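You operate a simulated robot arm through the tools that you are given. There is no shell and no other tool. Be economical: measure what you need, move in short steps, check, and stop when the job is done.

The job below is to be done with a simulated two-armed robot. You get a single attempt, and the scene is never put back.

## Task
Take the green checked cloth from the worktop between range and sink and lay it out flat on the door end of the long worktop.

The check looks at the end state, three seconds after you hand in, the way a careful person would. Anything else that was tipped, shoved, dropped, spilled or broken makes it a failure. Flat cloth is picked up by pressing the open fingertips on it (5 to 10 N) and closing them slowly along it; thin cloth reads only 2 to 8 mm in the jaws.

## Robot
Two 6-joint arms with two-finger parallel grippers on one trunk, on a base that drives. Base frame: it is fixed to the floor where the robot stands at the start and does not move with it; the origin is under the middle of the robot, x ahead of it, y to its left, z up; the surface under the hand at the start is at about z = 0.91. Readings come in m, rad, newtons and seconds.
The left shoulder is at the start at [-0.077, 0.177, 0.832], the right one opposite. With the tool pointing down near the work surface each hand reaches from about 0.1 to 0.7 m from the robot's upright axis, wherever it stands, measured 20 degrees to its own side. Places, roughly: door end of the long worktop [0.6, 2.7, 0.9]; green checked cloth [0.6, 0.1, 0.9]. Payload 1.57 kg a hand.
Tool frame (each hand has its own): the origin (TCP) lies between the finger pads and is the grasp point; the fingertips stand 0.03 m ahead of it; z points along the fingers, y is the line along which they close. Largest opening 0.08 m; finger width 0.017, thickness 0.012; the body of the gripper, 0.04 by 0.082 m, starts 0.08 m behind the TCP.
Orientation is that of the tool frame in the base frame, as a unit quaternion [w, x, y, z]. With the fingers straight down and closing along the base's y, the tool's x points along the base's -x, its y along +y and its z along -z.

## Interface
- The arms move only by the tool move_arm. It takes "left_deltas", "right_deltas" or both (then of equal length, played together; a hand with none holds still); each is a list of rows, each an object of numbers (a shift or turn left out is 0, a gripper value left out holds the last): "dx", "dy", "dz": the shift along the base's x, y, z in units of 500 mm (1.0 is 500 mm); "ax", "ay", "az": the turn, a rotation vector about the base's x, y, z in units of 60 degrees (1.0 is 60 degrees); "hand": the gripper command, from -1 (shut) to 1 (fully open), values between in proportion. In form: [{"dx": .., "dy": .., "dz": .., "ax": .., "ay": .., "az": .., "hand": ..}, ...]. A call has 1 to 20 rows; each row is the pose to reach, as a shift and turn from the pose commanded when the call began. A call with a number of a shift or a turn outside -1 to 1 is refused whole. Rows are played at 5 a second. More than 0.05 m and 0.15 rad between two rows, or a gripper value outside its range, and nothing of the call is played. Where a pose cannot be reached the arm comes as near as it can. A force on the tool above 40 N (or 10 N above the force at the start of the call, whichever is more), or a blocked arm, ends the call early, and 0.2 s more pass. The fingers move at their own pace (about 0.072 m/s each) and stop on an object; they squeeze with about 41 N. The grip force told is the motor's: it shows also when the fingers shut on nothing. Time passes only in rows, and 0.2 s behind the last, so rows that repeat a pose let the fingers close. It gives the time, the measured TCP pose, the force on the tool (base axes), the opening and the grip force at its end, in the units of the frame above (readings bear some noise), with the torque about the TCP (base axes, N m) and any sound that the robot's microphone picked up, and new pictures: "pictures" is both (left out), scene, wrist or none (wrist: the cameras of the hands that moved).
- Cameras (640 x 400 px; columns grow to the right, rows downward): "scene" is now at [0.0359, 0.0085, 1.5568]; the picture's right is [0.11, -0.99, 0.00], its down [-0.73, -0.08, -0.67] and it looks along [0.67, 0.07, -0.74] (base axes); focal length 264 px, centre (320, 200). "left" rides on the left gripper at [0.072, 0.007, -0.122] in its tool frame; the picture's right is [-0.09, 1.00, 0.00], its down [-0.84, -0.08, -0.54] and it looks along [-0.54, -0.05, 0.84] (tool axes); focal length 238 px, centre (320, 200). "right" rides on the right gripper at [0.072, -0.007, -0.122] in its tool frame; the picture's right is [0.09, 1.00, 0.00], its down [-0.84, 0.08, -0.54] and it looks along [-0.54, 0.05, 0.84] (tool axes); focal length 238 px, centre (320, 200). There is no depth. A picture from a camera that has moved, and an enlarged one, comes with that camera's place and axes in the base frame and with its lens.
- slide_trunk(by): slides the trunk up (or, below 0, down) by that many m; the arms and the scene camera ride with it, the base frame stays. It gives what a move gives, with no picture.
- drive_base(legs): drives the robot by 1 to 6 legs, each [ahead, left, turn to the left] in m, m and rad, along the robot's own axes; the way and the turn of a leg run together, so that a leg with both is an arc; at most 1.5 m and 3.142 rad a leg. The arms and the cameras ride along, it lands a little off, and it stops where it bumps. It gives what a move gives, and a new picture of the scene camera.
- pan_tilt(pan, tilt): turns the head with the scene camera to pan (to the left, within 2.496 rad either way) and tilt (down, from -0.506 to 1.204), counted from straight ahead of the robot. It gives what a move gives, and a new picture of the scene camera.
- close_up(camera, box): a new picture of the part [left, top, right, bottom] of that camera's present view, enlarged. The clock stands still meanwhile.
- hand_in(): hands the job in; it is judged then, once.

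Go step by step. Nothing tells you exact positions but the pictures and the camera data: compare them with the known pose of the tool, close in by small moves and look again before you grip or let go. The budget is 120 turns and 260 pictures, counting those below and the enlarged ones. Unless the task says otherwise, let go and move clear before handing in, and close with one line.

The tools are called after ">>>" by a JSON object that holds its "op" and its "data". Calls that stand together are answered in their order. move_arm: Moves the arms, as the interface text tells. Its arguments: {"type":"object","properties":{"left_deltas":{"type":"array","items":{"type":"object","properties":{"dx":{"type":"number"},"dy":{"type":"number"},"dz":{"type":"number"},"ax":{"type":"number"},"ay":{"type":"number"},"az":{"type":"number"},"hand":{"type":"number"}}}},"right_deltas":{"type":"array","items":{"type":"object","properties":{"dx":{"type":"number"},"dy":{"type":"number"},"dz":{"type":"number"},"ax":{"type":"number"},"ay":{"type":"number"},"az":{"type":"number"},"hand":{"type":"number"}}}},"pictures":{"type":"string","enum":["both","scene","wrist","none"]}},"required":[]} The other tools are called the same way: slide_trunk (by) slides the trunk up or down; drive_base (legs) drives the base; pan_tilt (pan, tilt) turns the head that bears the scene camera; close_up (camera, box) takes an enlarged picture of a part of a camera's view; hand_in () hands the job in.

At the start:

```text
time_s: 0.0
left_tcp_pos: [0.3715, 0.2767, 1.104]
left_tcp_rot: [0.0, 0.001, 1.0, 0.0]
left_wrist_force: [-0.1, 1.1, -0.2]
left_moment: [0.01, 0.0, 0.02]
left_width: 0.0801
left_grasp_force: 0.2
right_tcp_pos: [0.4088, -0.0658, 1.1349]
right_tcp_rot: [0.0, -0.001, 1.0, 0.0]
right_wrist_force: [-0.3, -0.1, 0.3]
right_moment: [-0.01, 0.0, 0.04]
right_width: 0.08
right_grasp_force: 0.0
trunk travel left (down, up): [-0.275, 0.053]
robot x, y, heading: [0.004, 0.0028, 0.001]
head pan, tilt: [0.108, 0.831]
```

scene: 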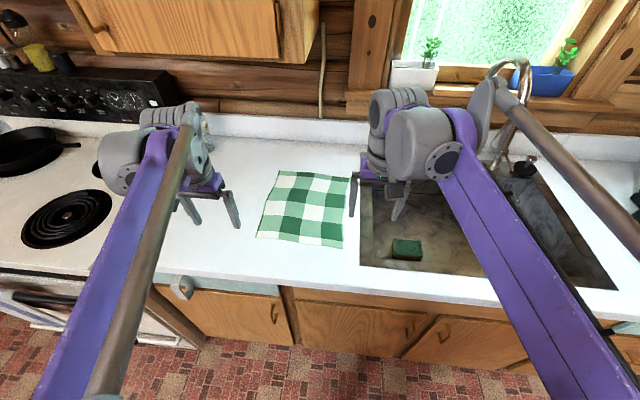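
right: 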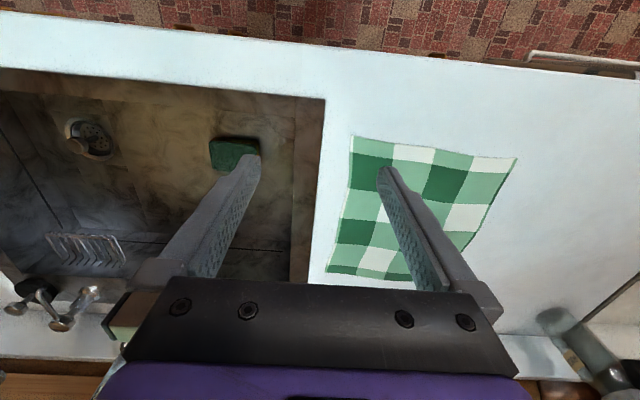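
left: 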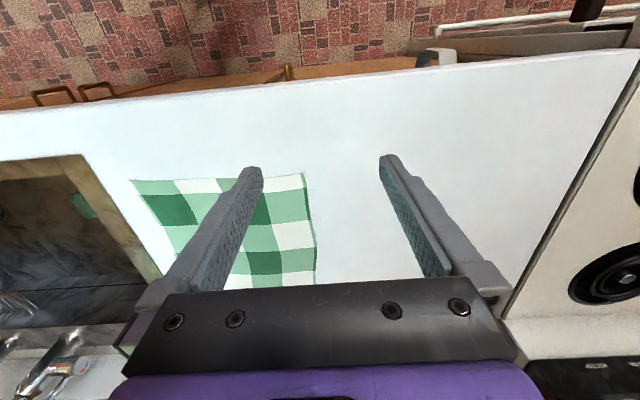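

The cloth lies at about x 0.45–0.75, y −0.02–0.24, flat. Before touching it I look to the left at the way and the door end of the worktop.

>>> {"op": "pan_tilt", "data": {"pan": 1.2, "tilt": 0.45}}

>>> {"op": "pan_tilt", "data": {"pan": 1.9, "tilt": 0.6}}

```text
time_s: 1.3
left_tcp_pos: [0.3726, 0.277, 1.1038]
left_tcp_rot: [0.0, 0.0, 1.0, 0.0]
left_wrist_force: [-0.6, -0.2, 0.0]
left_moment: [0.01, 0.0, -0.01]
left_width: 0.0799
left_grasp_force: 0.0
right_tcp_pos: [0.4087, -0.0668, 1.1328]
right_tcp_rot: [0.0, -0.001, 1.0, 0.0]
right_wrist_force: [0.7, -0.1, 0.3]
right_moment: [-0.01, -0.02, 0.02]
right_width: 0.0799
right_grasp_force: 0.0
trunk travel left (down, up): [-0.275, 0.053]
robot x, y, heading: [0.0035, 0.0016, 0.001]
head pan, tilt: [1.201, 0.45]
camera scene: at [-0.0095, 0.0856, 1.5898], right [0.93, -0.36, 0.0], down [-0.16, -0.41, -0.9], along [0.33, 0.84, -0.44], focal length 264 px, centre (320, 200)
```

scene: 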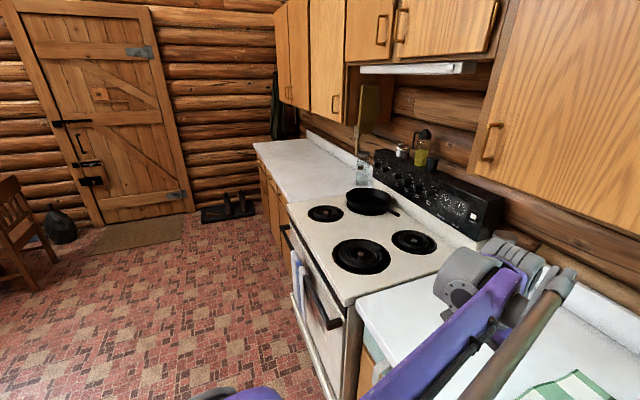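

```text
time_s: 2.4
left_tcp_pos: [0.3707, 0.2774, 1.1035]
left_tcp_rot: [0.0, 0.0, 1.0, 0.001]
left_wrist_force: [1.0, 0.1, -0.6]
left_moment: [0.01, 0.02, 0.03]
left_width: 0.08
left_grasp_force: 0.0
right_tcp_pos: [0.4086, -0.0661, 1.134]
right_tcp_rot: [0.0, 0.0, 1.0, 0.0]
right_wrist_force: [0.1, -1.1, 0.2]
right_moment: [-0.03, 0.0, 0.02]
right_width: 0.0799
right_grasp_force: 0.0
trunk travel left (down, up): [-0.275, 0.053]
robot x, y, heading: [-0.0019, -0.0025, -0.001]
head pan, tilt: [1.901, 0.6]
camera scene: at [-0.0713, 0.0835, 1.5762], right [0.95, 0.32, 0.0], down [0.18, -0.53, -0.83], along [-0.27, 0.78, -0.56], focal length 264 px, centre (320, 200)
```

scene: 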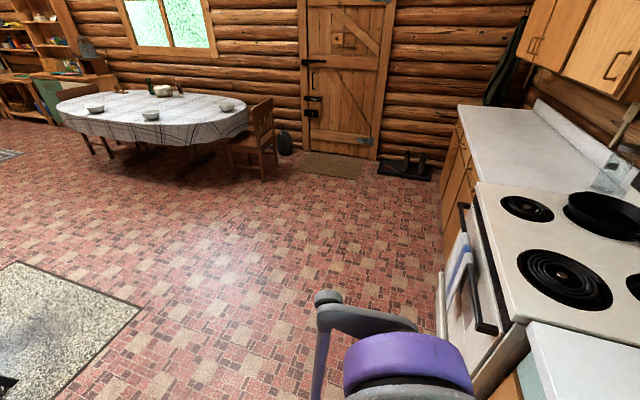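

The long worktop beyond the range is clear apart from a glass near the range, and its door end is empty. I bring both hands above the cloth's near corners, with fingers half open.

>>> {"op": "pan_tilt", "data": {"pan": 0.1, "tilt": 0.83}}

>>> {"op": "move_arm", "data": {"left_deltas": [{"dx": 0.036, "dy": -0.024, "dz": -0.034, "hand": 0.3}, {"dx": 0.072, "dy": -0.048, "dz": -0.068}, {"dx": 0.108, "dy": -0.072, "dz": -0.104}, {"dx": 0.145, "dy": -0.096, "dz": -0.138}, {"dx": 0.182, "dy": -0.12, "dz": -0.172}, {"dx": 0.218, "dy": -0.144, "dz": -0.208}, {"dx": 0.218, "dy": -0.144, "dz": -0.208}], "right_deltas": [{"dx": 0.022, "dy": 0.03, "dz": -0.044, "hand": 0.3}, {"dx": 0.044, "dy": 0.06, "dz": -0.088}, {"dx": 0.066, "dy": 0.09, "dz": -0.134}, {"dx": 0.088, "dy": 0.12, "dz": -0.178}, {"dx": 0.11, "dy": 0.15, "dz": -0.222}, {"dx": 0.132, "dy": 0.182, "dz": -0.268}, {"dx": 0.132, "dy": 0.182, "dz": -0.268}]}}

```text
time_s: 4.2
left_tcp_pos: [0.3715, 0.2761, 1.1041]
left_tcp_rot: [0.0, -0.001, 1.0, 0.0]
left_wrist_force: [0.1, 1.2, 0.3]
left_moment: [0.01, -0.01, 0.0]
left_width: 0.0799
left_grasp_force: 0.0
right_tcp_pos: [0.4088, -0.0673, 1.1335]
right_tcp_rot: [0.0, 0.001, 1.0, 0.0]
right_wrist_force: [-0.4, 0.2, -0.8]
right_moment: [0.03, 0.0, 0.0]
right_width: 0.08
right_grasp_force: 0.1
trunk travel left (down, up): [-0.275, 0.053]
robot x, y, heading: [0.003, 0.002, -0.004]
head pan, tilt: [0.099, 0.831]
camera scene: at [0.036, 0.0078, 1.5569], right [0.1, -0.99, 0.0], down [-0.73, -0.07, -0.67], along [0.67, 0.07, -0.74], focal length 264 px, centre (320, 200)
```

scene: 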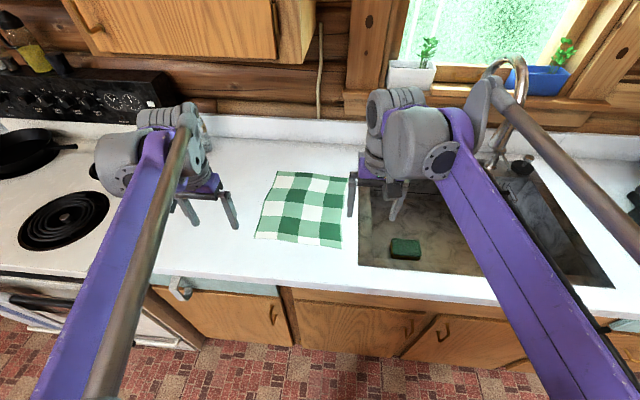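

```text
time_s: 5.8
left_tcp_pos: [0.4796, 0.2044, 0.9985]
left_tcp_rot: [0.0, 0.0, 1.0, 0.0]
left_wrist_force: [-0.7, 0.0, -0.4]
left_moment: [0.01, -0.04, 0.0]
left_width: 0.0521
left_grasp_force: 0.1
right_tcp_pos: [0.4736, 0.0267, 0.9994]
right_tcp_rot: [0.0, 0.0, 1.0, 0.001]
right_wrist_force: [-0.2, 0.4, 0.6]
right_moment: [0.02, 0.0, 0.0]
right_width: 0.0522
right_grasp_force: 0.0
trunk travel left (down, up): [-0.275, 0.053]
robot x, y, heading: [-0.0012, -0.001, 0.0]
head pan, tilt: [0.099, 0.831]
camera scene: at [0.0349, 0.0075, 1.5569], right [0.1, -1.0, 0.0], down [-0.73, -0.07, -0.67], along [0.67, 0.07, -0.74], focal length 264 px, centre (320, 200)
camera right: at [0.4023, 0.0174, 1.1207], right [-0.09, 1.0, 0.0], down [0.84, 0.08, 0.54], along [0.54, 0.05, -0.84], focal length 238 px, centre (320, 200)
camera left: at [0.4078, 0.2117, 1.1202], right [0.09, 1.0, 0.0], down [0.84, -0.08, 0.54], along [0.54, -0.05, -0.84], focal length 238 px, centre (320, 200)
```

scene: 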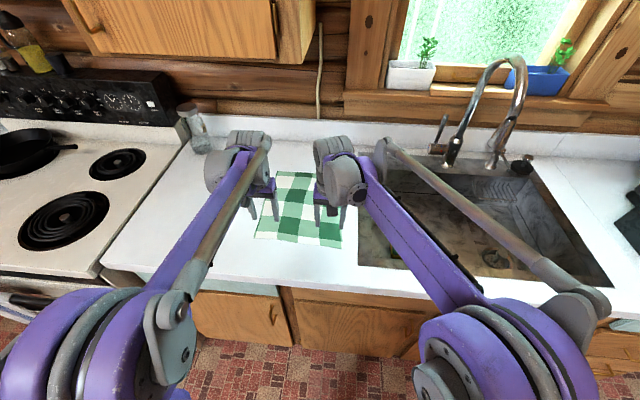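
right: 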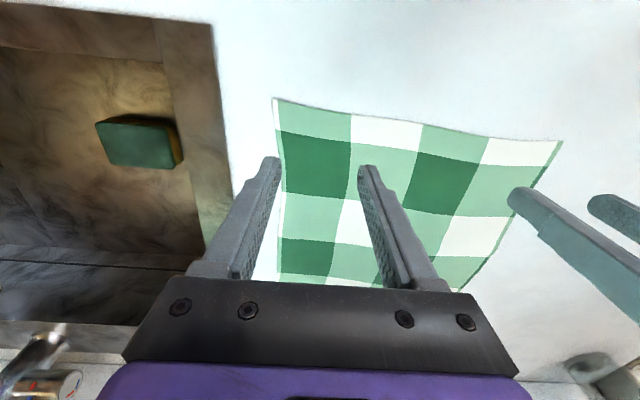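
left: 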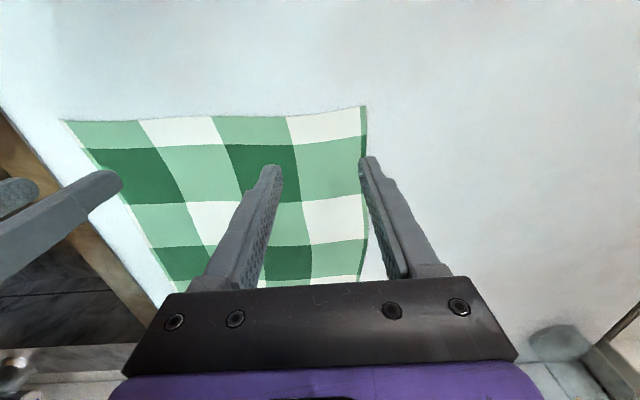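

The near corners work out at (0.453, 0.247) and (0.441, −0.017), so both finger pairs are well inside the cloth. I lower towards contact.

>>> {"op": "move_arm", "data": {"left_deltas": [{"dx": -0.006, "dz": -0.04}, {"dx": -0.012, "dz": -0.08}, {"dx": -0.012, "dz": -0.104}, {"dx": -0.012, "dz": -0.112}, {"dx": -0.012, "dz": -0.112}], "right_deltas": [{"dx": -0.01, "dz": -0.04}, {"dx": -0.02, "dz": -0.08}, {"dx": -0.02, "dz": -0.104}, {"dx": -0.02, "dz": -0.112}, {"dx": -0.02, "dz": -0.112}], "pictures": "wrist"}}

```text
time_s: 7.0
left_tcp_pos: [0.4753, 0.2053, 0.9425]
left_tcp_rot: [0.001, 0.001, 1.0, 0.0]
left_wrist_force: [0.5, -0.1, 0.4]
left_moment: [0.01, -0.01, 0.0]
left_width: 0.0519
left_grasp_force: 0.0
right_tcp_pos: [0.4639, 0.0245, 0.943]
right_tcp_rot: [0.0, 0.0, 1.0, 0.0]
right_wrist_force: [-0.6, -0.1, 0.2]
right_moment: [0.01, -0.04, 0.05]
right_width: 0.0521
right_grasp_force: 0.0
trunk travel left (down, up): [-0.275, 0.053]
robot x, y, heading: [0.006, -0.0006, 0.001]
head pan, tilt: [0.099, 0.831]
camera right: at [0.3933, 0.017, 1.0642], right [-0.09, 1.0, 0.0], down [0.84, 0.08, 0.54], along [0.54, 0.05, -0.84], focal length 238 px, centre (320, 200)
camera left: at [0.4023, 0.2125, 1.0644], right [0.09, 1.0, 0.0], down [0.84, -0.08, 0.54], along [0.54, -0.05, -0.84], focal length 238 px, centre (320, 200)
```

right: 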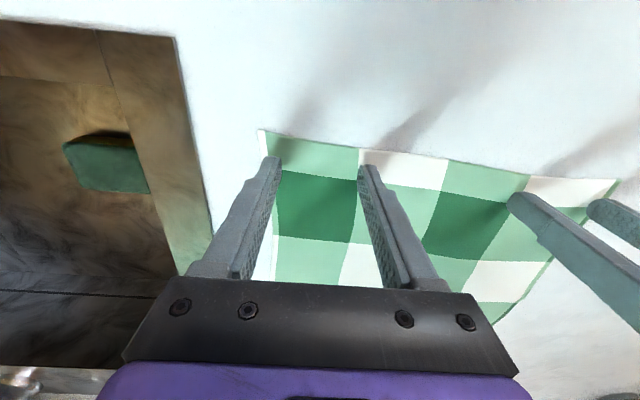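
left: 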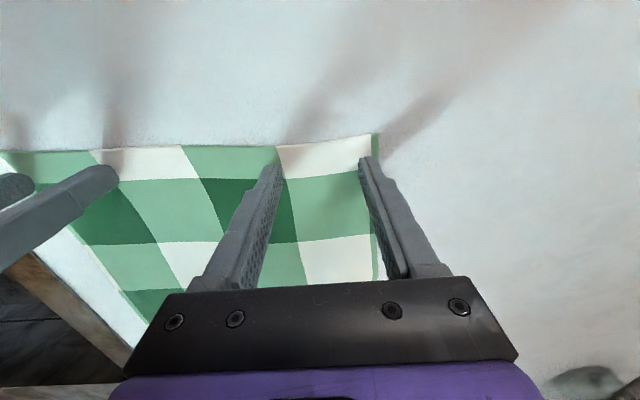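

No contact yet, and the tips sit just inside the cloth's edge. I press down in 1 mm steps.

>>> {"op": "move_arm", "data": {"left_deltas": [{"dz": -0.004}, {"dz": -0.008}, {"dz": -0.008}], "right_deltas": [{"dz": -0.004}, {"dz": -0.008}, {"dz": -0.008}], "pictures": "none"}}

```text
time_s: 7.8
left_tcp_pos: [0.475, 0.2046, 0.9408]
left_tcp_rot: [0.001, 0.0, 1.0, 0.0]
left_wrist_force: [2.5, 0.6, 13.2]
left_moment: [0.05, -0.07, -0.01]
left_width: 0.0523
left_grasp_force: 0.1
right_tcp_pos: [0.4636, 0.0239, 0.9413]
right_tcp_rot: [0.002, 0.0, 1.0, 0.0]
right_wrist_force: [5.1, 1.7, 27.5]
right_moment: [-0.24, -0.07, 0.06]
right_width: 0.052
right_grasp_force: 0.0
trunk travel left (down, up): [-0.275, 0.053]
robot x, y, heading: [-0.0006, -0.0024, 0.003]
head pan, tilt: [0.099, 0.831]
```

Contact; right presses too hard (27 N). I ease both to about 8 N.

>>> {"op": "move_arm", "data": {"left_deltas": [{"dz": 0.001}, {"dz": 0.001}], "right_deltas": [{"dz": 0.0036}, {"dz": 0.0036}], "pictures": "none"}}

```text
time_s: 8.4
left_tcp_pos: [0.4744, 0.2049, 0.942]
left_tcp_rot: [0.001, 0.0, 1.0, 0.001]
left_wrist_force: [3.9, 2.1, 24.6]
left_moment: [0.04, -0.01, -0.01]
left_width: 0.052
left_grasp_force: 0.0
right_tcp_pos: [0.4631, 0.0246, 0.9401]
right_tcp_rot: [0.001, 0.0, 1.0, 0.0]
right_wrist_force: [0.5, 0.6, 2.2]
right_moment: [-0.03, -0.01, -0.02]
right_width: 0.0519
right_grasp_force: 0.1
trunk travel left (down, up): [-0.275, 0.053]
robot x, y, heading: [0.0009, -0.0017, 0.001]
head pan, tilt: [0.099, 0.831]
```

>>> {"op": "move_arm", "data": {"left_deltas": [{"dz": 0.0028}, {"dz": 0.0028}, {"dz": 0.0028}], "right_deltas": [{"dz": -0.0008}, {"dz": -0.0008}, {"dz": -0.0008}], "pictures": "none"}}

```text
time_s: 9.2
left_tcp_pos: [0.4755, 0.2049, 0.9421]
left_tcp_rot: [0.0, 0.001, 1.0, 0.0]
left_wrist_force: [0.0, 0.7, -0.3]
left_moment: [-0.01, 0.02, -0.01]
left_width: 0.0522
left_grasp_force: 0.0
right_tcp_pos: [0.4646, 0.0237, 0.9421]
right_tcp_rot: [0.001, 0.0, 1.0, 0.0]
right_wrist_force: [-1.6, -1.6, 11.9]
right_moment: [-0.14, 0.08, 0.01]
right_width: 0.0519
right_grasp_force: 0.0
trunk travel left (down, up): [-0.275, 0.053]
robot x, y, heading: [0.0014, 0.0013, 0.0]
head pan, tilt: [0.099, 0.831]
```

The left needs a little more pressure. I set it and close both grippers slowly along the cloth.

>>> {"op": "move_arm", "data": {"left_deltas": [{"dz": -0.0013}, {"dz": -0.0013}, {"dz": -0.0013, "hand": 0.2}, {"dz": -0.0013, "hand": 0.1}, {"dz": -0.0013, "hand": 0.0}, {"dz": -0.0013, "hand": -0.1}], "right_deltas": [{"dz": 0.0003}, {"dz": 0.0003}, {"dz": 0.0003, "hand": 0.2}, {"dz": 0.0003, "hand": 0.1}, {"dz": 0.0003, "hand": 0.0}, {"dz": 0.0003, "hand": -0.1}], "pictures": "wrist"}}

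```text
time_s: 10.6
left_tcp_pos: [0.4744, 0.2039, 0.9398]
left_tcp_rot: [0.0, 0.0, 1.0, 0.001]
left_wrist_force: [-0.3, -0.4, 5.7]
left_moment: [0.06, -0.03, 0.02]
left_width: 0.0362
left_grasp_force: 0.1
right_tcp_pos: [0.4637, 0.0259, 0.9413]
right_tcp_rot: [0.0, 0.0, 1.0, 0.0]
right_wrist_force: [0.1, 1.4, 4.7]
right_moment: [-0.02, 0.01, -0.03]
right_width: 0.0359
right_grasp_force: 0.1
trunk travel left (down, up): [-0.275, 0.053]
robot x, y, heading: [-0.0001, 0.0009, -0.001]
head pan, tilt: [0.099, 0.831]
camera right: at [0.3929, 0.0173, 1.0625], right [-0.09, 1.0, 0.0], down [0.84, 0.08, 0.54], along [0.54, 0.05, -0.84], focal length 238 px, centre (320, 200)
camera left: at [0.4022, 0.2122, 1.0622], right [0.09, 1.0, 0.0], down [0.84, -0.08, 0.54], along [0.54, -0.05, -0.84], focal length 238 px, centre (320, 200)
```

right: 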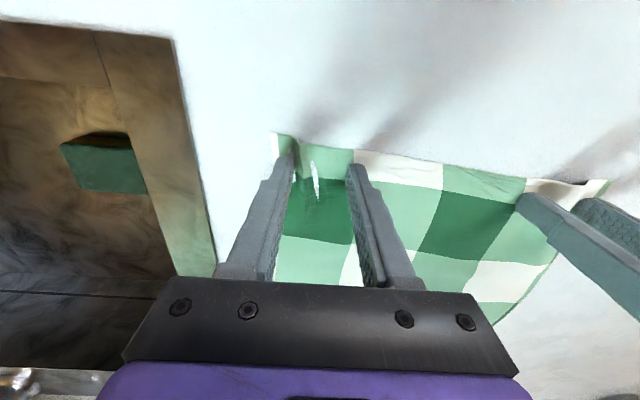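
left: 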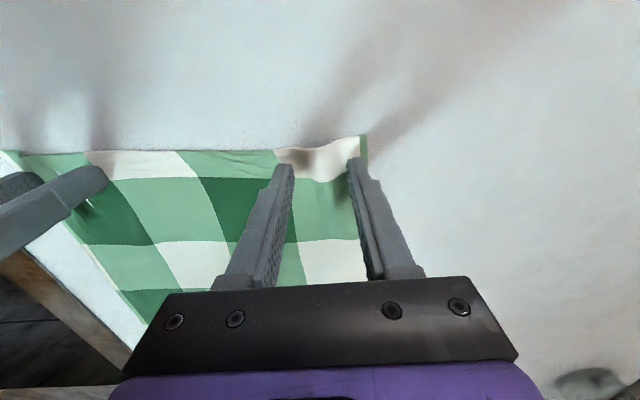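

Both are gathering the cloth. I continue closing all the way.

>>> {"op": "move_arm", "data": {"left_deltas": [{"hand": -0.2}, {"hand": -0.3}, {"hand": -0.4}, {"hand": -0.5}, {"hand": -0.6}, {"hand": -0.7}, {"hand": -0.8}, {"hand": -0.9}, {"hand": -1}, {"hand": -1}, {"hand": -1}], "right_deltas": [{"hand": -0.2}, {"hand": -0.3}, {"hand": -0.4}, {"hand": -0.5}, {"hand": -0.6}, {"hand": -0.7}, {"hand": -0.8}, {"hand": -0.9}, {"hand": -1}, {"hand": -1}, {"hand": -1}], "pictures": "wrist"}}

```text
time_s: 13.0
left_tcp_pos: [0.4752, 0.2048, 0.9407]
left_tcp_rot: [0.0, 0.0, 1.0, 0.0]
left_wrist_force: [0.1, -3.3, 7.1]
left_moment: [0.0, 0.04, 0.03]
left_width: 0.0054
left_grasp_force: 25.8
right_tcp_pos: [0.4646, 0.0258, 0.941]
right_tcp_rot: [0.001, 0.001, 1.0, 0.001]
right_wrist_force: [0.6, 4.4, 3.3]
right_moment: [0.12, -0.01, 0.03]
right_width: 0.0019
right_grasp_force: 23.8
trunk travel left (down, up): [-0.275, 0.053]
robot x, y, heading: [-0.0006, 0.0001, -0.001]
head pan, tilt: [0.099, 0.831]
camera right: at [0.3928, 0.0174, 1.0626], right [-0.09, 1.0, 0.0], down [0.84, 0.08, 0.54], along [0.54, 0.05, -0.84], focal length 238 px, centre (320, 200)
camera left: at [0.4021, 0.2122, 1.0622], right [0.09, 1.0, 0.0], down [0.84, -0.08, 0.54], along [0.54, -0.05, -0.84], focal length 238 px, centre (320, 200)
```

right: 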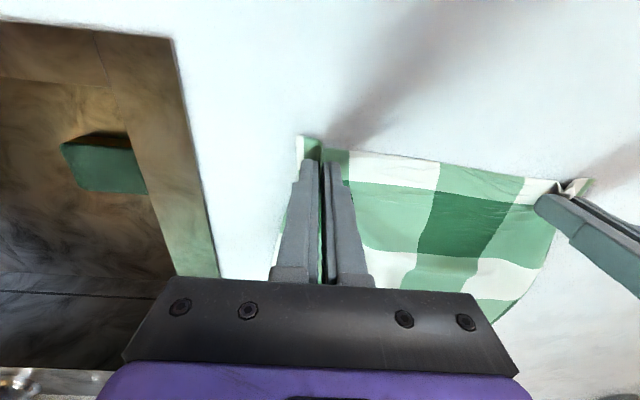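
left: 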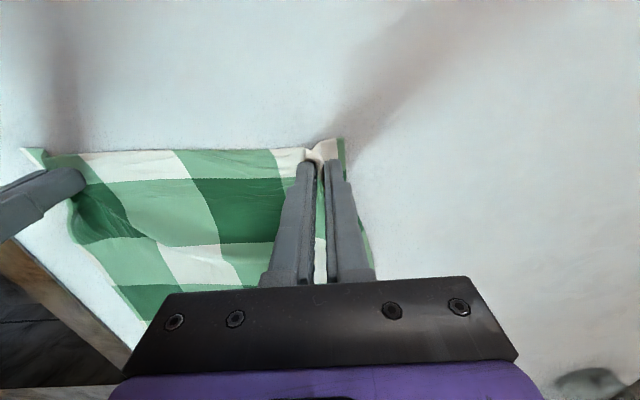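

Left holds 5.4 mm; the right at 1.9 mm is doubtful. I lift a few cm and look.

>>> {"op": "move_arm", "data": {"left_deltas": [{"dz": 0.03}, {"dz": 0.06}, {"dz": 0.09}, {"dz": 0.12}, {"dz": 0.12}], "right_deltas": [{"dz": 0.03}, {"dz": 0.06}, {"dz": 0.09}, {"dz": 0.12}, {"dz": 0.12}]}}

```text
time_s: 14.2
left_tcp_pos: [0.4746, 0.2043, 1.0016]
left_tcp_rot: [0.0, 0.0, 1.0, 0.0]
left_wrist_force: [0.4, -4.6, 0.8]
left_moment: [-0.15, -0.02, 0.04]
left_width: 0.0052
left_grasp_force: 25.1
right_tcp_pos: [0.4644, 0.0249, 1.0011]
right_tcp_rot: [-0.001, 0.0, 1.0, 0.0]
right_wrist_force: [-0.2, 4.8, -0.4]
right_moment: [0.13, 0.02, -0.04]
right_width: 0.0019
right_grasp_force: 23.1
trunk travel left (down, up): [-0.275, 0.053]
robot x, y, heading: [0.0014, 0.0004, 0.001]
head pan, tilt: [0.099, 0.831]
camera scene: at [0.0362, 0.0078, 1.5568], right [0.1, -1.0, 0.0], down [-0.73, -0.07, -0.67], along [0.67, 0.07, -0.74], focal length 264 px, centre (320, 200)
camera right: at [0.3936, 0.0173, 1.1225], right [-0.09, 1.0, 0.0], down [0.84, 0.08, 0.54], along [0.54, 0.05, -0.84], focal length 238 px, centre (320, 200)
camera left: at [0.403, 0.2122, 1.1224], right [0.09, 1.0, 0.0], down [0.84, -0.08, 0.54], along [0.54, -0.05, -0.84], focal length 238 px, centre (320, 200)
```

scene: 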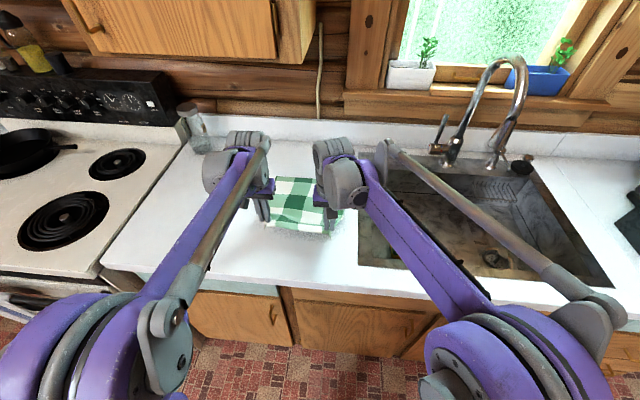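
right: 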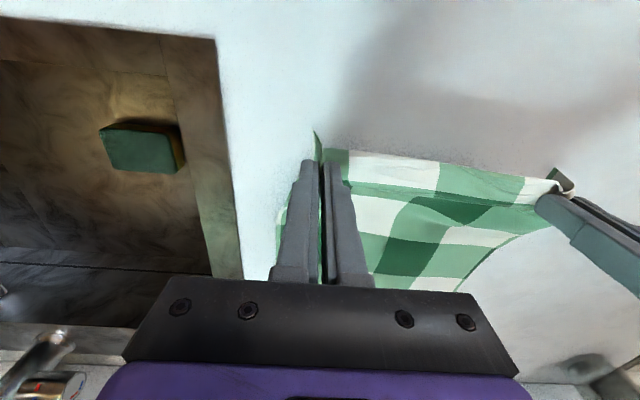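
left: 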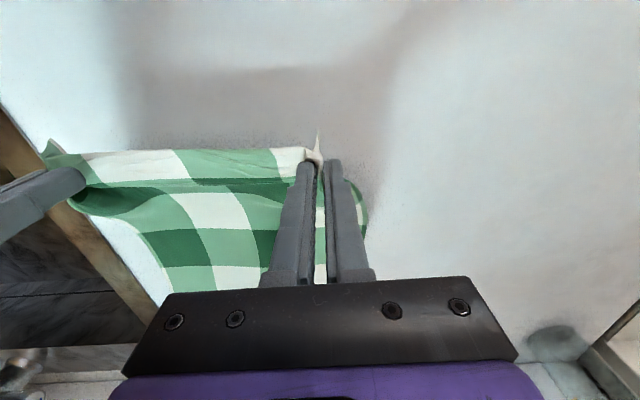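

Both corners are held, with the edge taut between them (about 4.7 N). I ease the tension slightly and lift high enough for the cloth to hang clear.

>>> {"op": "move_arm", "data": {"left_deltas": [{"dy": -0.003, "dz": 0.07}, {"dy": -0.003, "dz": 0.14}, {"dy": -0.003, "dz": 0.21}, {"dy": -0.003, "dz": 0.28}, {"dy": -0.003, "dz": 0.35}, {"dy": -0.003, "dz": 0.42}, {"dy": -0.003, "dz": 0.49}, {"dy": -0.003, "dz": 0.54}, {"dy": -0.003, "dz": 0.54}], "right_deltas": [{"dx": 0.005, "dy": 0.003, "dz": 0.07}, {"dx": 0.01, "dy": 0.003, "dz": 0.14}, {"dx": 0.015, "dy": 0.003, "dz": 0.21}, {"dx": 0.02, "dy": 0.003, "dz": 0.28}, {"dx": 0.02, "dy": 0.003, "dz": 0.35}, {"dx": 0.02, "dy": 0.003, "dz": 0.42}, {"dx": 0.02, "dy": 0.003, "dz": 0.49}, {"dx": 0.02, "dy": 0.003, "dz": 0.54}, {"dx": 0.02, "dy": 0.003, "dz": 0.54}]}}

```text
time_s: 16.2
left_tcp_pos: [0.468, 0.2033, 1.264]
left_tcp_rot: [0.0, 0.0, 1.0, 0.0]
left_wrist_force: [-1.6, -10.5, -1.4]
left_moment: [-0.33, 0.06, 0.15]
left_width: 0.002
left_grasp_force: 23.2
left hand out of reach, approached as far as the arm can: row 8, 9
right_tcp_pos: [0.451, 0.0176, 1.2459]
right_tcp_rot: [-0.001, 0.0, 1.0, 0.0]
right_wrist_force: [0.3, 10.8, 0.8]
right_moment: [0.37, 0.02, -0.11]
right_width: 0.002
right_grasp_force: 23.6
right hand out of reach, approached as far as the arm can: row 7, 8, 9
trunk travel left (down, up): [-0.275, 0.053]
robot x, y, heading: [0.0038, -0.0035, 0.002]
head pan, tilt: [0.099, 0.831]
camera scene: at [0.0364, 0.0081, 1.5568], right [0.1, -1.0, 0.0], down [-0.73, -0.07, -0.67], along [0.67, 0.07, -0.74], focal length 264 px, centre (320, 200)
camera right: at [0.3809, 0.0105, 1.3676], right [-0.09, 1.0, 0.0], down [0.84, 0.08, 0.54], along [0.54, 0.05, -0.84], focal length 238 px, centre (320, 200)
camera left: at [0.3964, 0.2109, 1.3844], right [0.09, 1.0, 0.0], down [0.84, -0.08, 0.54], along [0.54, -0.05, -0.84], focal length 238 px, centre (320, 200)
```

scene: 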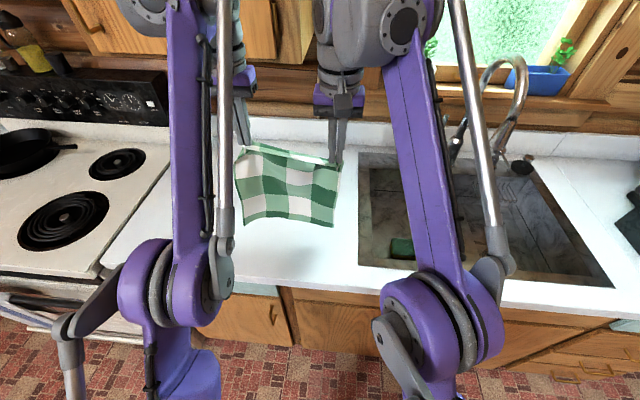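
right: 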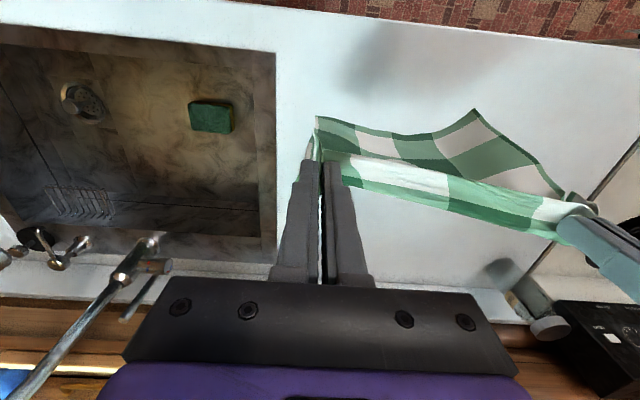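
left: 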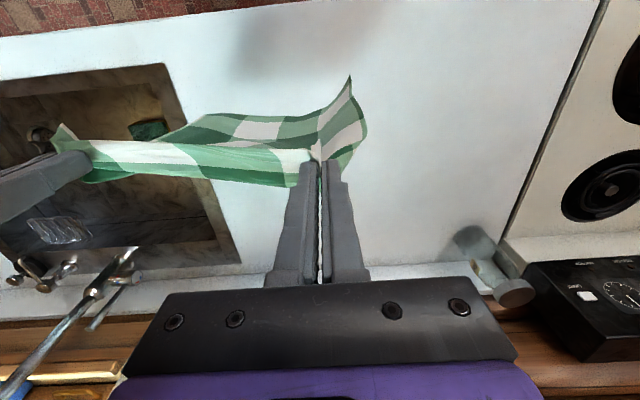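

The cloth hangs freely, but the reach limit pulled the hands apart (10 N). I draw both hands back towards the robot and slightly together.

>>> {"op": "move_arm", "data": {"left_deltas": [{"dx": -0.04, "dy": -0.004, "dz": -0.01}, {"dx": -0.08, "dy": -0.004, "dz": -0.02}, {"dx": -0.12, "dy": -0.004, "dz": -0.02}, {"dx": -0.16, "dy": -0.004, "dz": -0.02}, {"dx": -0.16, "dy": -0.004, "dz": -0.02}], "right_deltas": [{"dx": -0.04, "dy": 0.004, "dz": -0.01}, {"dx": -0.08, "dy": 0.004, "dz": -0.02}, {"dx": -0.12, "dy": 0.004, "dz": -0.02}, {"dx": -0.16, "dy": 0.004, "dz": -0.02}, {"dx": -0.16, "dy": 0.004, "dz": -0.02}], "pictures": "wrist"}}

```text
time_s: 17.4
left_tcp_pos: [0.3902, 0.2022, 1.2525]
left_tcp_rot: [0.0, 0.0, 1.0, 0.0]
left_wrist_force: [0.1, -4.8, -1.0]
left_moment: [-0.16, 0.02, 0.05]
left_width: 0.0019
left_grasp_force: 23.3
right_tcp_pos: [0.3729, 0.0194, 1.2359]
right_tcp_rot: [0.0, 0.0, 1.0, -0.001]
right_wrist_force: [0.7, 5.9, 0.7]
right_moment: [0.17, -0.01, -0.04]
right_width: 0.002
right_grasp_force: 24.2
trunk travel left (down, up): [-0.275, 0.053]
robot x, y, heading: [0.0008, -0.0035, -0.001]
head pan, tilt: [0.099, 0.831]
camera right: at [0.3024, 0.0121, 1.3572], right [-0.09, 1.0, 0.0], down [0.84, 0.08, 0.54], along [0.54, 0.05, -0.84], focal length 238 px, centre (320, 200)
camera left: at [0.3173, 0.209, 1.3742], right [0.09, 1.0, 0.0], down [0.84, -0.08, 0.54], along [0.54, -0.05, -0.84], focal length 238 px, centre (320, 200)
```

right: 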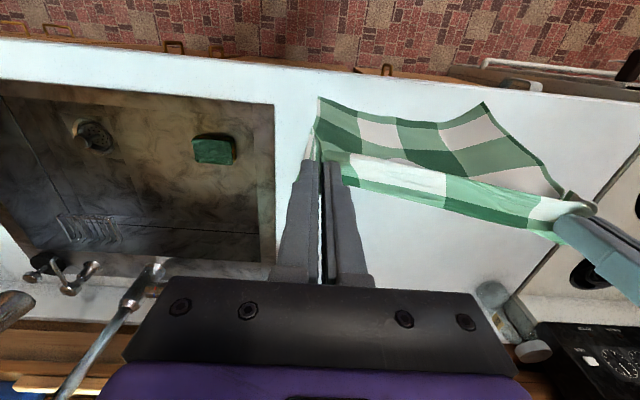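
left: 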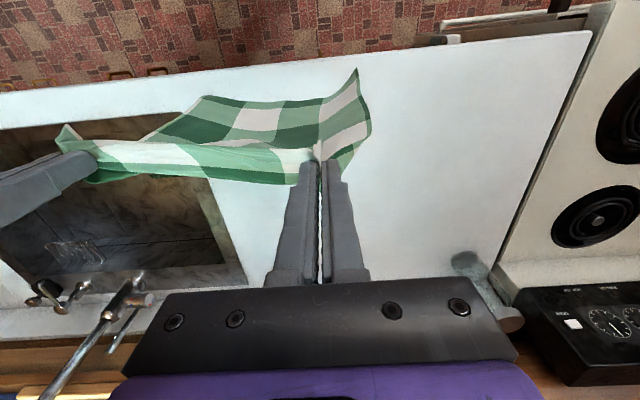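

I level the hands, slacken the pull a bit, and raise the trunk for clearance.

>>> {"op": "move_arm", "data": {"left_deltas": [{"dy": -0.006, "dz": 0}, {"dy": -0.008, "dz": 0}], "right_deltas": [{"dx": 0.02, "dy": 0.006, "dz": 0.032}, {"dx": 0.02, "dy": 0.008, "dz": 0.032}], "pictures": "none"}}

>>> {"op": "slide_trunk", "data": {"by": 0.05}}

>>> {"op": "pan_tilt", "data": {"pan": 0.1, "tilt": 0.83}}

```text
time_s: 18.0
left_tcp_pos: [0.3885, 0.1962, 1.2547]
left_tcp_rot: [0.0, 0.001, 1.0, 0.0]
left_wrist_force: [-0.4, 0.1, 0.1]
left_moment: [0.02, -0.01, 0.05]
left_width: 0.0021
left_grasp_force: 23.1
right_tcp_pos: [0.3812, 0.0221, 1.2524]
right_tcp_rot: [0.0, -0.001, 1.0, 0.001]
right_wrist_force: [-0.2, -0.1, -0.2]
right_moment: [0.0, 0.02, 0.06]
right_width: 0.0019
right_grasp_force: 23.2
trunk travel left (down, up): [-0.275, 0.053]
robot x, y, heading: [0.0005, -0.0012, 0.001]
head pan, tilt: [0.099, 0.831]
```

```text
time_s: 18.9
left_tcp_pos: [0.3893, 0.1975, 1.304]
left_tcp_rot: [-0.001, 0.001, 1.0, 0.0]
left_wrist_force: [-0.1, 0.1, -0.2]
left_moment: [-0.01, 0.03, 0.0]
left_width: 0.0019
left_grasp_force: 24.1
right_tcp_pos: [0.3826, 0.0236, 1.3021]
right_tcp_rot: [0.0, 0.001, 1.0, 0.0]
right_wrist_force: [-0.1, 0.2, -0.3]
right_moment: [-0.03, -0.03, -0.02]
right_width: 0.0021
right_grasp_force: 24.1
trunk travel left (down, up): [-0.325, 0.003]
robot x, y, heading: [-0.001, -0.0047, 0.003]
head pan, tilt: [0.099, 0.831]
```

```text
time_s: 19.5
left_tcp_pos: [0.39, 0.1984, 1.3052]
left_tcp_rot: [0.0, 0.0, 1.0, 0.0]
left_wrist_force: [-0.6, 0.0, 0.3]
left_moment: [-0.02, 0.0, 0.02]
left_width: 0.0019
left_grasp_force: 23.9
right_tcp_pos: [0.3811, 0.0233, 1.3016]
right_tcp_rot: [0.001, 0.0, 1.0, 0.001]
right_wrist_force: [-0.6, 0.6, -0.6]
right_moment: [0.01, -0.05, -0.01]
right_width: 0.0019
right_grasp_force: 23.5
trunk travel left (down, up): [-0.325, 0.003]
robot x, y, heading: [0.0021, 0.0003, 0.003]
head pan, tilt: [0.099, 0.831]
camera scene: at [0.0332, 0.0078, 1.6098], right [0.1, -1.0, 0.0], down [-0.73, -0.07, -0.67], along [0.67, 0.07, -0.74], focal length 264 px, centre (320, 200)
```

scene: 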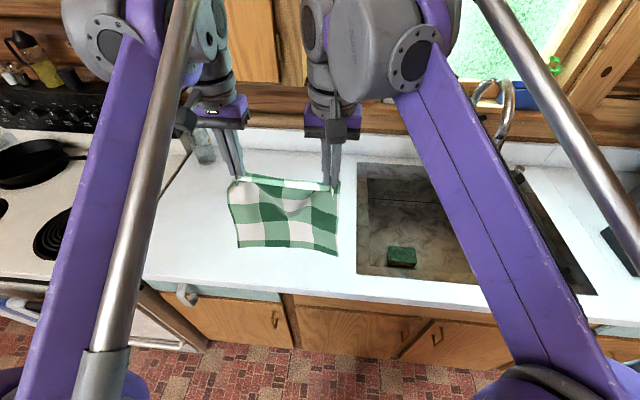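

The cloth hangs well clear. I back off from the worktop and drive left past the range, then look.

>>> {"op": "drive_base", "data": {"legs": [[-0.42, 0, 0], [0, 1.1, 0], [0, 1.1, 0]]}}

>>> {"op": "pan_tilt", "data": {"pan": 0.6, "tilt": 0.6}}

```text
time_s: 41.2
left_tcp_pos: [-0.0251, 2.4038, 1.3038]
left_tcp_rot: [0.0, 0.001, 1.0, -0.001]
left_wrist_force: [0.4, -0.8, 0.1]
left_moment: [-0.05, -0.02, 0.0]
left_width: 0.0018
left_grasp_force: 23.2
right_tcp_pos: [-0.0321, 2.2296, 1.3017]
right_tcp_rot: [0.0, 0.002, 1.0, 0.0]
right_wrist_force: [-0.1, 0.6, -0.6]
right_moment: [-0.01, -0.02, 0.02]
right_width: 0.0021
right_grasp_force: 24.0
trunk travel left (down, up): [-0.325, 0.003]
robot x, y, heading: [-0.4159, 2.2071, 0.0]
head pan, tilt: [0.099, 0.831]
camera scene: at [-0.3804, 2.2153, 1.6098], right [0.1, -1.0, 0.0], down [-0.73, -0.07, -0.67], along [0.67, 0.07, -0.74], focal length 264 px, centre (320, 200)
```

scene: 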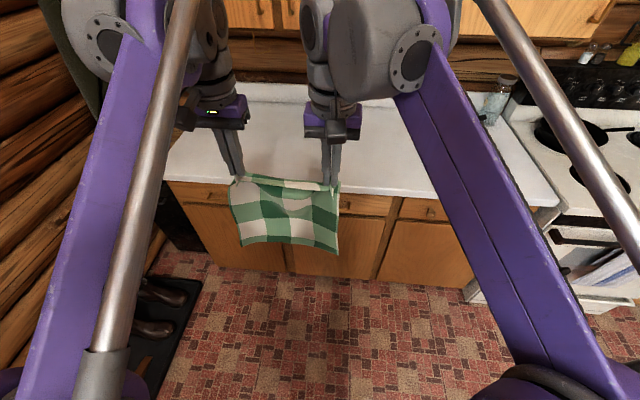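

```text
time_s: 42.2
left_tcp_pos: [-0.0245, 2.4033, 1.3039]
left_tcp_rot: [0.0, 0.001, 1.0, 0.0]
left_wrist_force: [0.1, -0.5, -0.1]
left_moment: [-0.04, 0.03, 0.04]
left_width: 0.0024
left_grasp_force: 23.7
right_tcp_pos: [-0.0312, 2.2302, 1.3011]
right_tcp_rot: [0.0, 0.001, 1.0, 0.0]
right_wrist_force: [-0.1, -0.2, -0.5]
right_moment: [-0.05, -0.02, -0.02]
right_width: 0.0022
right_grasp_force: 23.5
trunk travel left (down, up): [-0.325, 0.003]
robot x, y, heading: [-0.4121, 2.2065, -0.003]
head pan, tilt: [0.6, 0.6]
camera scene: at [-0.3861, 2.2573, 1.6291], right [0.56, -0.83, 0.0], down [-0.47, -0.32, -0.82], along [0.68, 0.46, -0.57], focal length 264 px, centre (320, 200)
```

scene: 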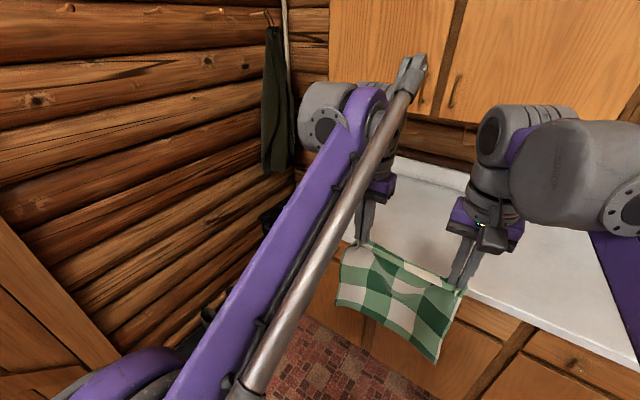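

The door end runs to about y 2.88 with its front edge at x ≈ 0.30. I move left so the cloth would centre near y 2.63, and look at the cabinets and the worktop ahead.

>>> {"op": "drive_base", "data": {"legs": [[0, 0.31, 0]]}}

>>> {"op": "pan_tilt", "data": {"pan": 0.0, "tilt": 0.35}}

>>> {"op": "pan_tilt", "data": {"pan": 0.0, "tilt": 1.2}}

```text
time_s: 45.5
left_tcp_pos: [-0.025, 2.7134, 1.3052]
left_tcp_rot: [0.0, 0.0, 1.0, -0.001]
left_wrist_force: [-0.4, -0.3, -0.7]
left_moment: [-0.03, 0.01, 0.0]
left_width: 0.0019
left_grasp_force: 23.8
right_tcp_pos: [-0.0317, 2.5395, 1.3025]
right_tcp_rot: [0.0, 0.0, 1.0, 0.001]
right_wrist_force: [0.3, 1.0, -0.1]
right_moment: [0.02, 0.04, -0.01]
right_width: 0.0019
right_grasp_force: 23.9
trunk travel left (down, up): [-0.325, 0.003]
robot x, y, heading: [-0.4114, 2.5132, -0.002]
head pan, tilt: [0.6, 0.6]
camera scene: at [-0.3857, 2.5661, 1.6292], right [0.56, -0.83, 0.0], down [-0.47, -0.32, -0.83], along [0.68, 0.47, -0.56], focal length 264 px, centre (320, 200)
```

scene: 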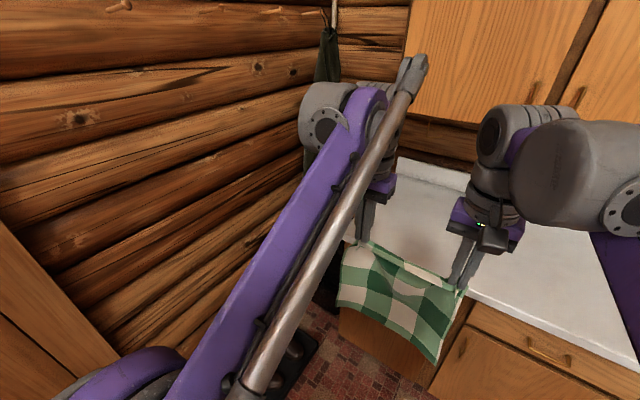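

```text
time_s: 46.5
left_tcp_pos: [-0.0239, 2.7131, 1.3044]
left_tcp_rot: [0.001, 0.0, 1.0, 0.0]
left_wrist_force: [-0.3, -0.4, 0.1]
left_moment: [0.02, 0.04, 0.03]
left_width: 0.0015
left_grasp_force: 23.1
right_tcp_pos: [-0.0311, 2.5396, 1.3026]
right_tcp_rot: [0.001, 0.0, 1.0, 0.001]
right_wrist_force: [0.1, -0.1, -0.1]
right_moment: [0.0, -0.03, 0.0]
right_width: 0.002
right_grasp_force: 23.8
trunk travel left (down, up): [-0.325, 0.003]
robot x, y, heading: [-0.4127, 2.5164, 0.003]
head pan, tilt: [0.0, 0.351]
camera scene: at [-0.3655, 2.5162, 1.6519], right [0.0, -1.0, 0.0], down [-0.34, 0.0, -0.94], along [0.94, 0.0, -0.34], focal length 264 px, centre (320, 200)
```

scene: 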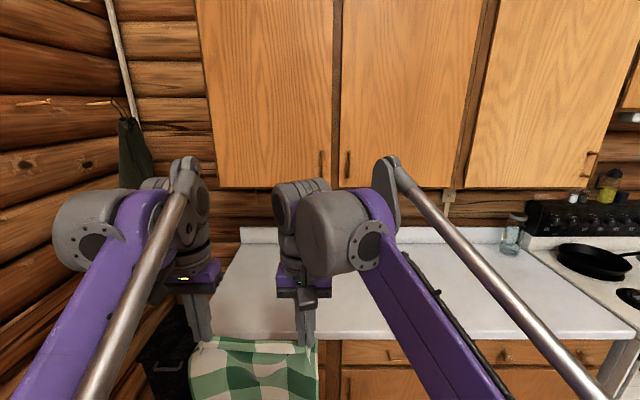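

```text
time_s: 47.6
left_tcp_pos: [-0.0241, 2.7132, 1.3051]
left_tcp_rot: [0.0, 0.0, 1.0, 0.0]
left_wrist_force: [-0.7, -1.1, -0.1]
left_moment: [0.01, 0.02, 0.03]
left_width: 0.0018
left_grasp_force: 23.7
right_tcp_pos: [-0.0307, 2.5393, 1.302]
right_tcp_rot: [0.0, 0.0, 1.0, -0.001]
right_wrist_force: [0.2, 0.3, 0.8]
right_moment: [0.0, 0.02, -0.02]
right_width: 0.002
right_grasp_force: 23.7
trunk travel left (down, up): [-0.325, 0.003]
robot x, y, heading: [-0.4132, 2.518, -0.006]
head pan, tilt: [0.0, 1.201]
camera scene: at [-0.4027, 2.5163, 1.5846], right [0.0, -1.0, 0.0], down [-0.93, 0.0, -0.36], along [0.36, 0.0, -0.93], focal length 264 px, centre (320, 200)
```

scene: 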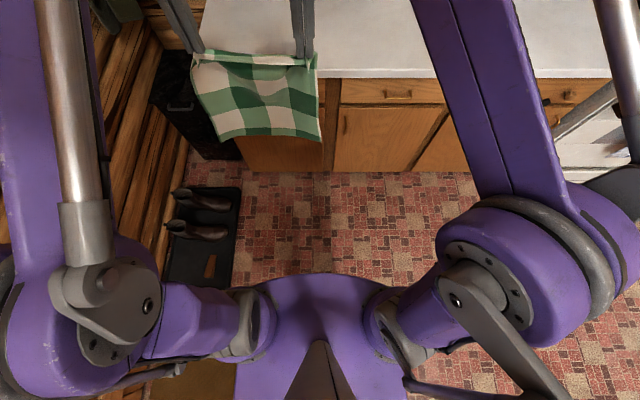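

Cabinets hang above from about x 0.6–0.7 with undersides near z 1.3, so I will tilt the hands forward rather than reach high. First I drive back in to the same standoff as at the start.

>>> {"op": "drive_base", "data": {"legs": [[0.4, 0, 0]]}}

>>> {"op": "pan_tilt", "data": {"pan": 0.0, "tilt": 0.75}}

```text
time_s: 50.1
left_tcp_pos: [0.3726, 2.7136, 1.3039]
left_tcp_rot: [0.0, 0.001, 1.0, 0.0]
left_wrist_force: [-0.2, 0.5, 0.4]
left_moment: [0.02, -0.02, 0.05]
left_width: 0.0021
left_grasp_force: 23.7
right_tcp_pos: [0.3658, 2.5392, 1.3012]
right_tcp_rot: [0.0, 0.0, 1.0, 0.0]
right_wrist_force: [0.1, 0.8, -0.5]
right_moment: [-0.02, 0.0, -0.04]
right_width: 0.002
right_grasp_force: 23.3
trunk travel left (down, up): [-0.325, 0.003]
robot x, y, heading: [-0.018, 2.5147, 0.002]
head pan, tilt: [0.0, 1.201]
camera scene: at [-0.0053, 2.5162, 1.5844], right [0.0, -1.0, 0.0], down [-0.93, 0.0, -0.36], along [0.36, 0.0, -0.93], focal length 264 px, centre (320, 200)
```

scene: 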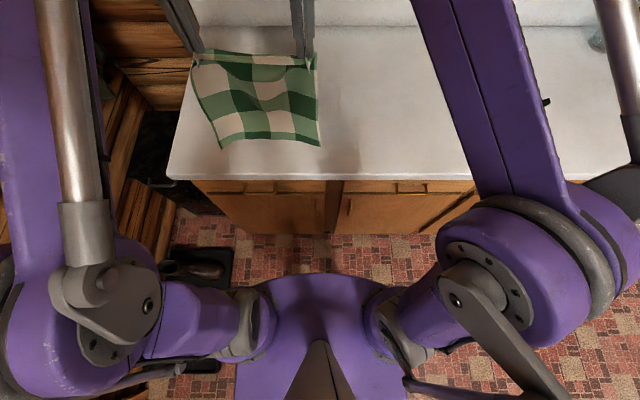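

```text
time_s: 51.0
left_tcp_pos: [0.373, 2.7135, 1.3042]
left_tcp_rot: [0.0, 0.0, 1.0, 0.001]
left_wrist_force: [0.9, -0.4, 0.6]
left_moment: [0.01, 0.01, 0.01]
left_width: 0.0019
left_grasp_force: 24.0
right_tcp_pos: [0.3661, 2.5396, 1.3031]
right_tcp_rot: [0.001, 0.0, 1.0, 0.0]
right_wrist_force: [-0.6, -0.1, 0.9]
right_moment: [0.0, -0.02, -0.01]
right_width: 0.0024
right_grasp_force: 23.6
trunk travel left (down, up): [-0.325, 0.003]
robot x, y, heading: [-0.013, 2.5168, -0.001]
head pan, tilt: [0.0, 0.75]
camera scene: at [0.0222, 2.5162, 1.6162], right [0.0, -1.0, 0.0], down [-0.68, 0.0, -0.73], along [0.73, 0.0, -0.68], focal length 264 px, centre (320, 200)
```

scene: 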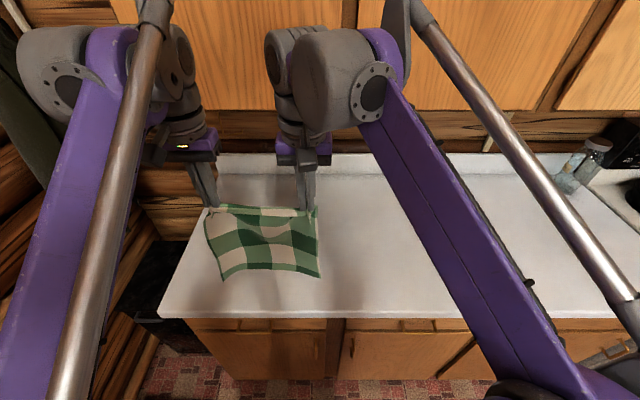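

The worktop spans x 0.32–0.92 up to y 2.95; cabinet fronts at x ≈ 0.63, undersides at z ≈ 1.35. I swing the hands forward and down, tilting the fingers 60° forward, so the cloth's hem arrives just above the top.

>>> {"op": "move_arm", "data": {"left_deltas": [{"dx": 0.055, "dz": -0.02, "ay": -0.1}, {"dx": 0.11, "dz": -0.04, "ay": -0.2}, {"dx": 0.165, "dz": -0.06, "ay": -0.3}, {"dx": 0.22, "dz": -0.08, "ay": -0.4}, {"dx": 0.275, "dz": -0.1, "ay": -0.5}, {"dx": 0.33, "dz": -0.12, "ay": -0.6}, {"dx": 0.385, "dz": -0.13, "ay": -0.7}, {"dx": 0.44, "dz": -0.14, "ay": -0.8}, {"dx": 0.495, "dz": -0.15, "ay": -0.9}, {"dx": 0.55, "dz": -0.16, "ay": -1.0}, {"dx": 0.55, "dz": -0.16, "ay": -1.0}], "right_deltas": [{"dx": 0.056, "dz": -0.02, "ay": -0.1}, {"dx": 0.112, "dz": -0.04, "ay": -0.2}, {"dx": 0.168, "dz": -0.06, "ay": -0.3}, {"dx": 0.225, "dz": -0.08, "ay": -0.4}, {"dx": 0.281, "dz": -0.1, "ay": -0.5}, {"dx": 0.337, "dz": -0.12, "ay": -0.6}, {"dx": 0.394, "dz": -0.13, "ay": -0.7}, {"dx": 0.45, "dz": -0.14, "ay": -0.8}, {"dx": 0.507, "dz": -0.15, "ay": -0.9}, {"dx": 0.564, "dz": -0.16, "ay": -1.0}, {"dx": 0.564, "dz": -0.16, "ay": -1.0}]}}

```text
time_s: 53.4
left_tcp_pos: [0.6475, 2.715, 1.2225]
left_tcp_rot: [0.501, 0.0, 0.866, 0.0]
left_wrist_force: [-0.3, 0.0, 0.1]
left_moment: [0.0, 0.02, 0.02]
left_width: 0.0019
left_grasp_force: 23.7
right_tcp_pos: [0.6489, 2.5405, 1.2223]
right_tcp_rot: [0.501, 0.0, 0.866, -0.001]
right_wrist_force: [1.2, 0.2, -0.8]
right_moment: [-0.02, 0.0, -0.02]
right_width: 0.0022
right_grasp_force: 24.0
trunk travel left (down, up): [-0.325, 0.003]
robot x, y, heading: [-0.012, 2.5194, 0.001]
head pan, tilt: [0.0, 0.75]
camera scene: at [0.0212, 2.516, 1.6163], right [0.0, -1.0, 0.0], down [-0.68, 0.0, -0.73], along [0.73, 0.0, -0.68], focal length 264 px, centre (320, 200)
camera right: at [0.5077, 2.5323, 1.2198], right [-0.05, 1.0, -0.08], down [-0.05, 0.08, 1.0], along [1.0, 0.05, 0.05], focal length 238 px, centre (320, 200)
camera left: at [0.5048, 2.7208, 1.2215], right [0.05, 1.0, 0.08], down [-0.05, -0.08, 1.0], along [1.0, -0.05, 0.05], focal length 238 px, centre (320, 200)
```

scene: 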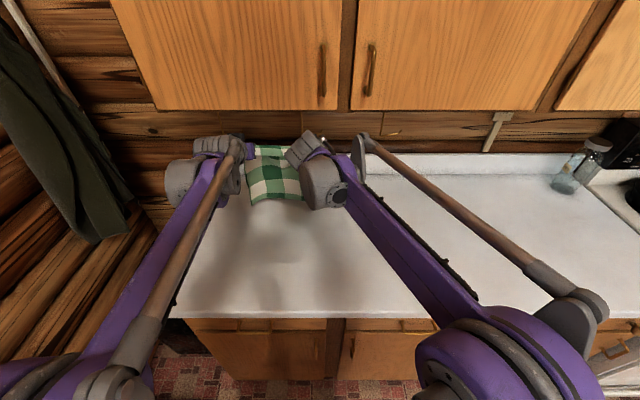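
right: 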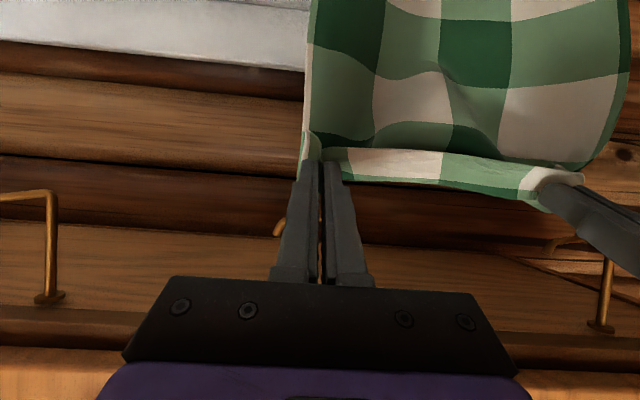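
left: 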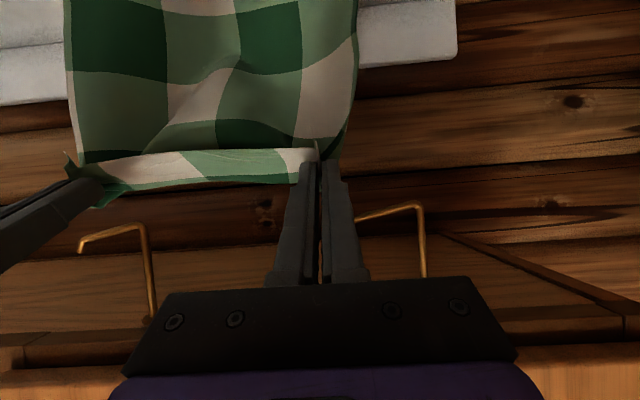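

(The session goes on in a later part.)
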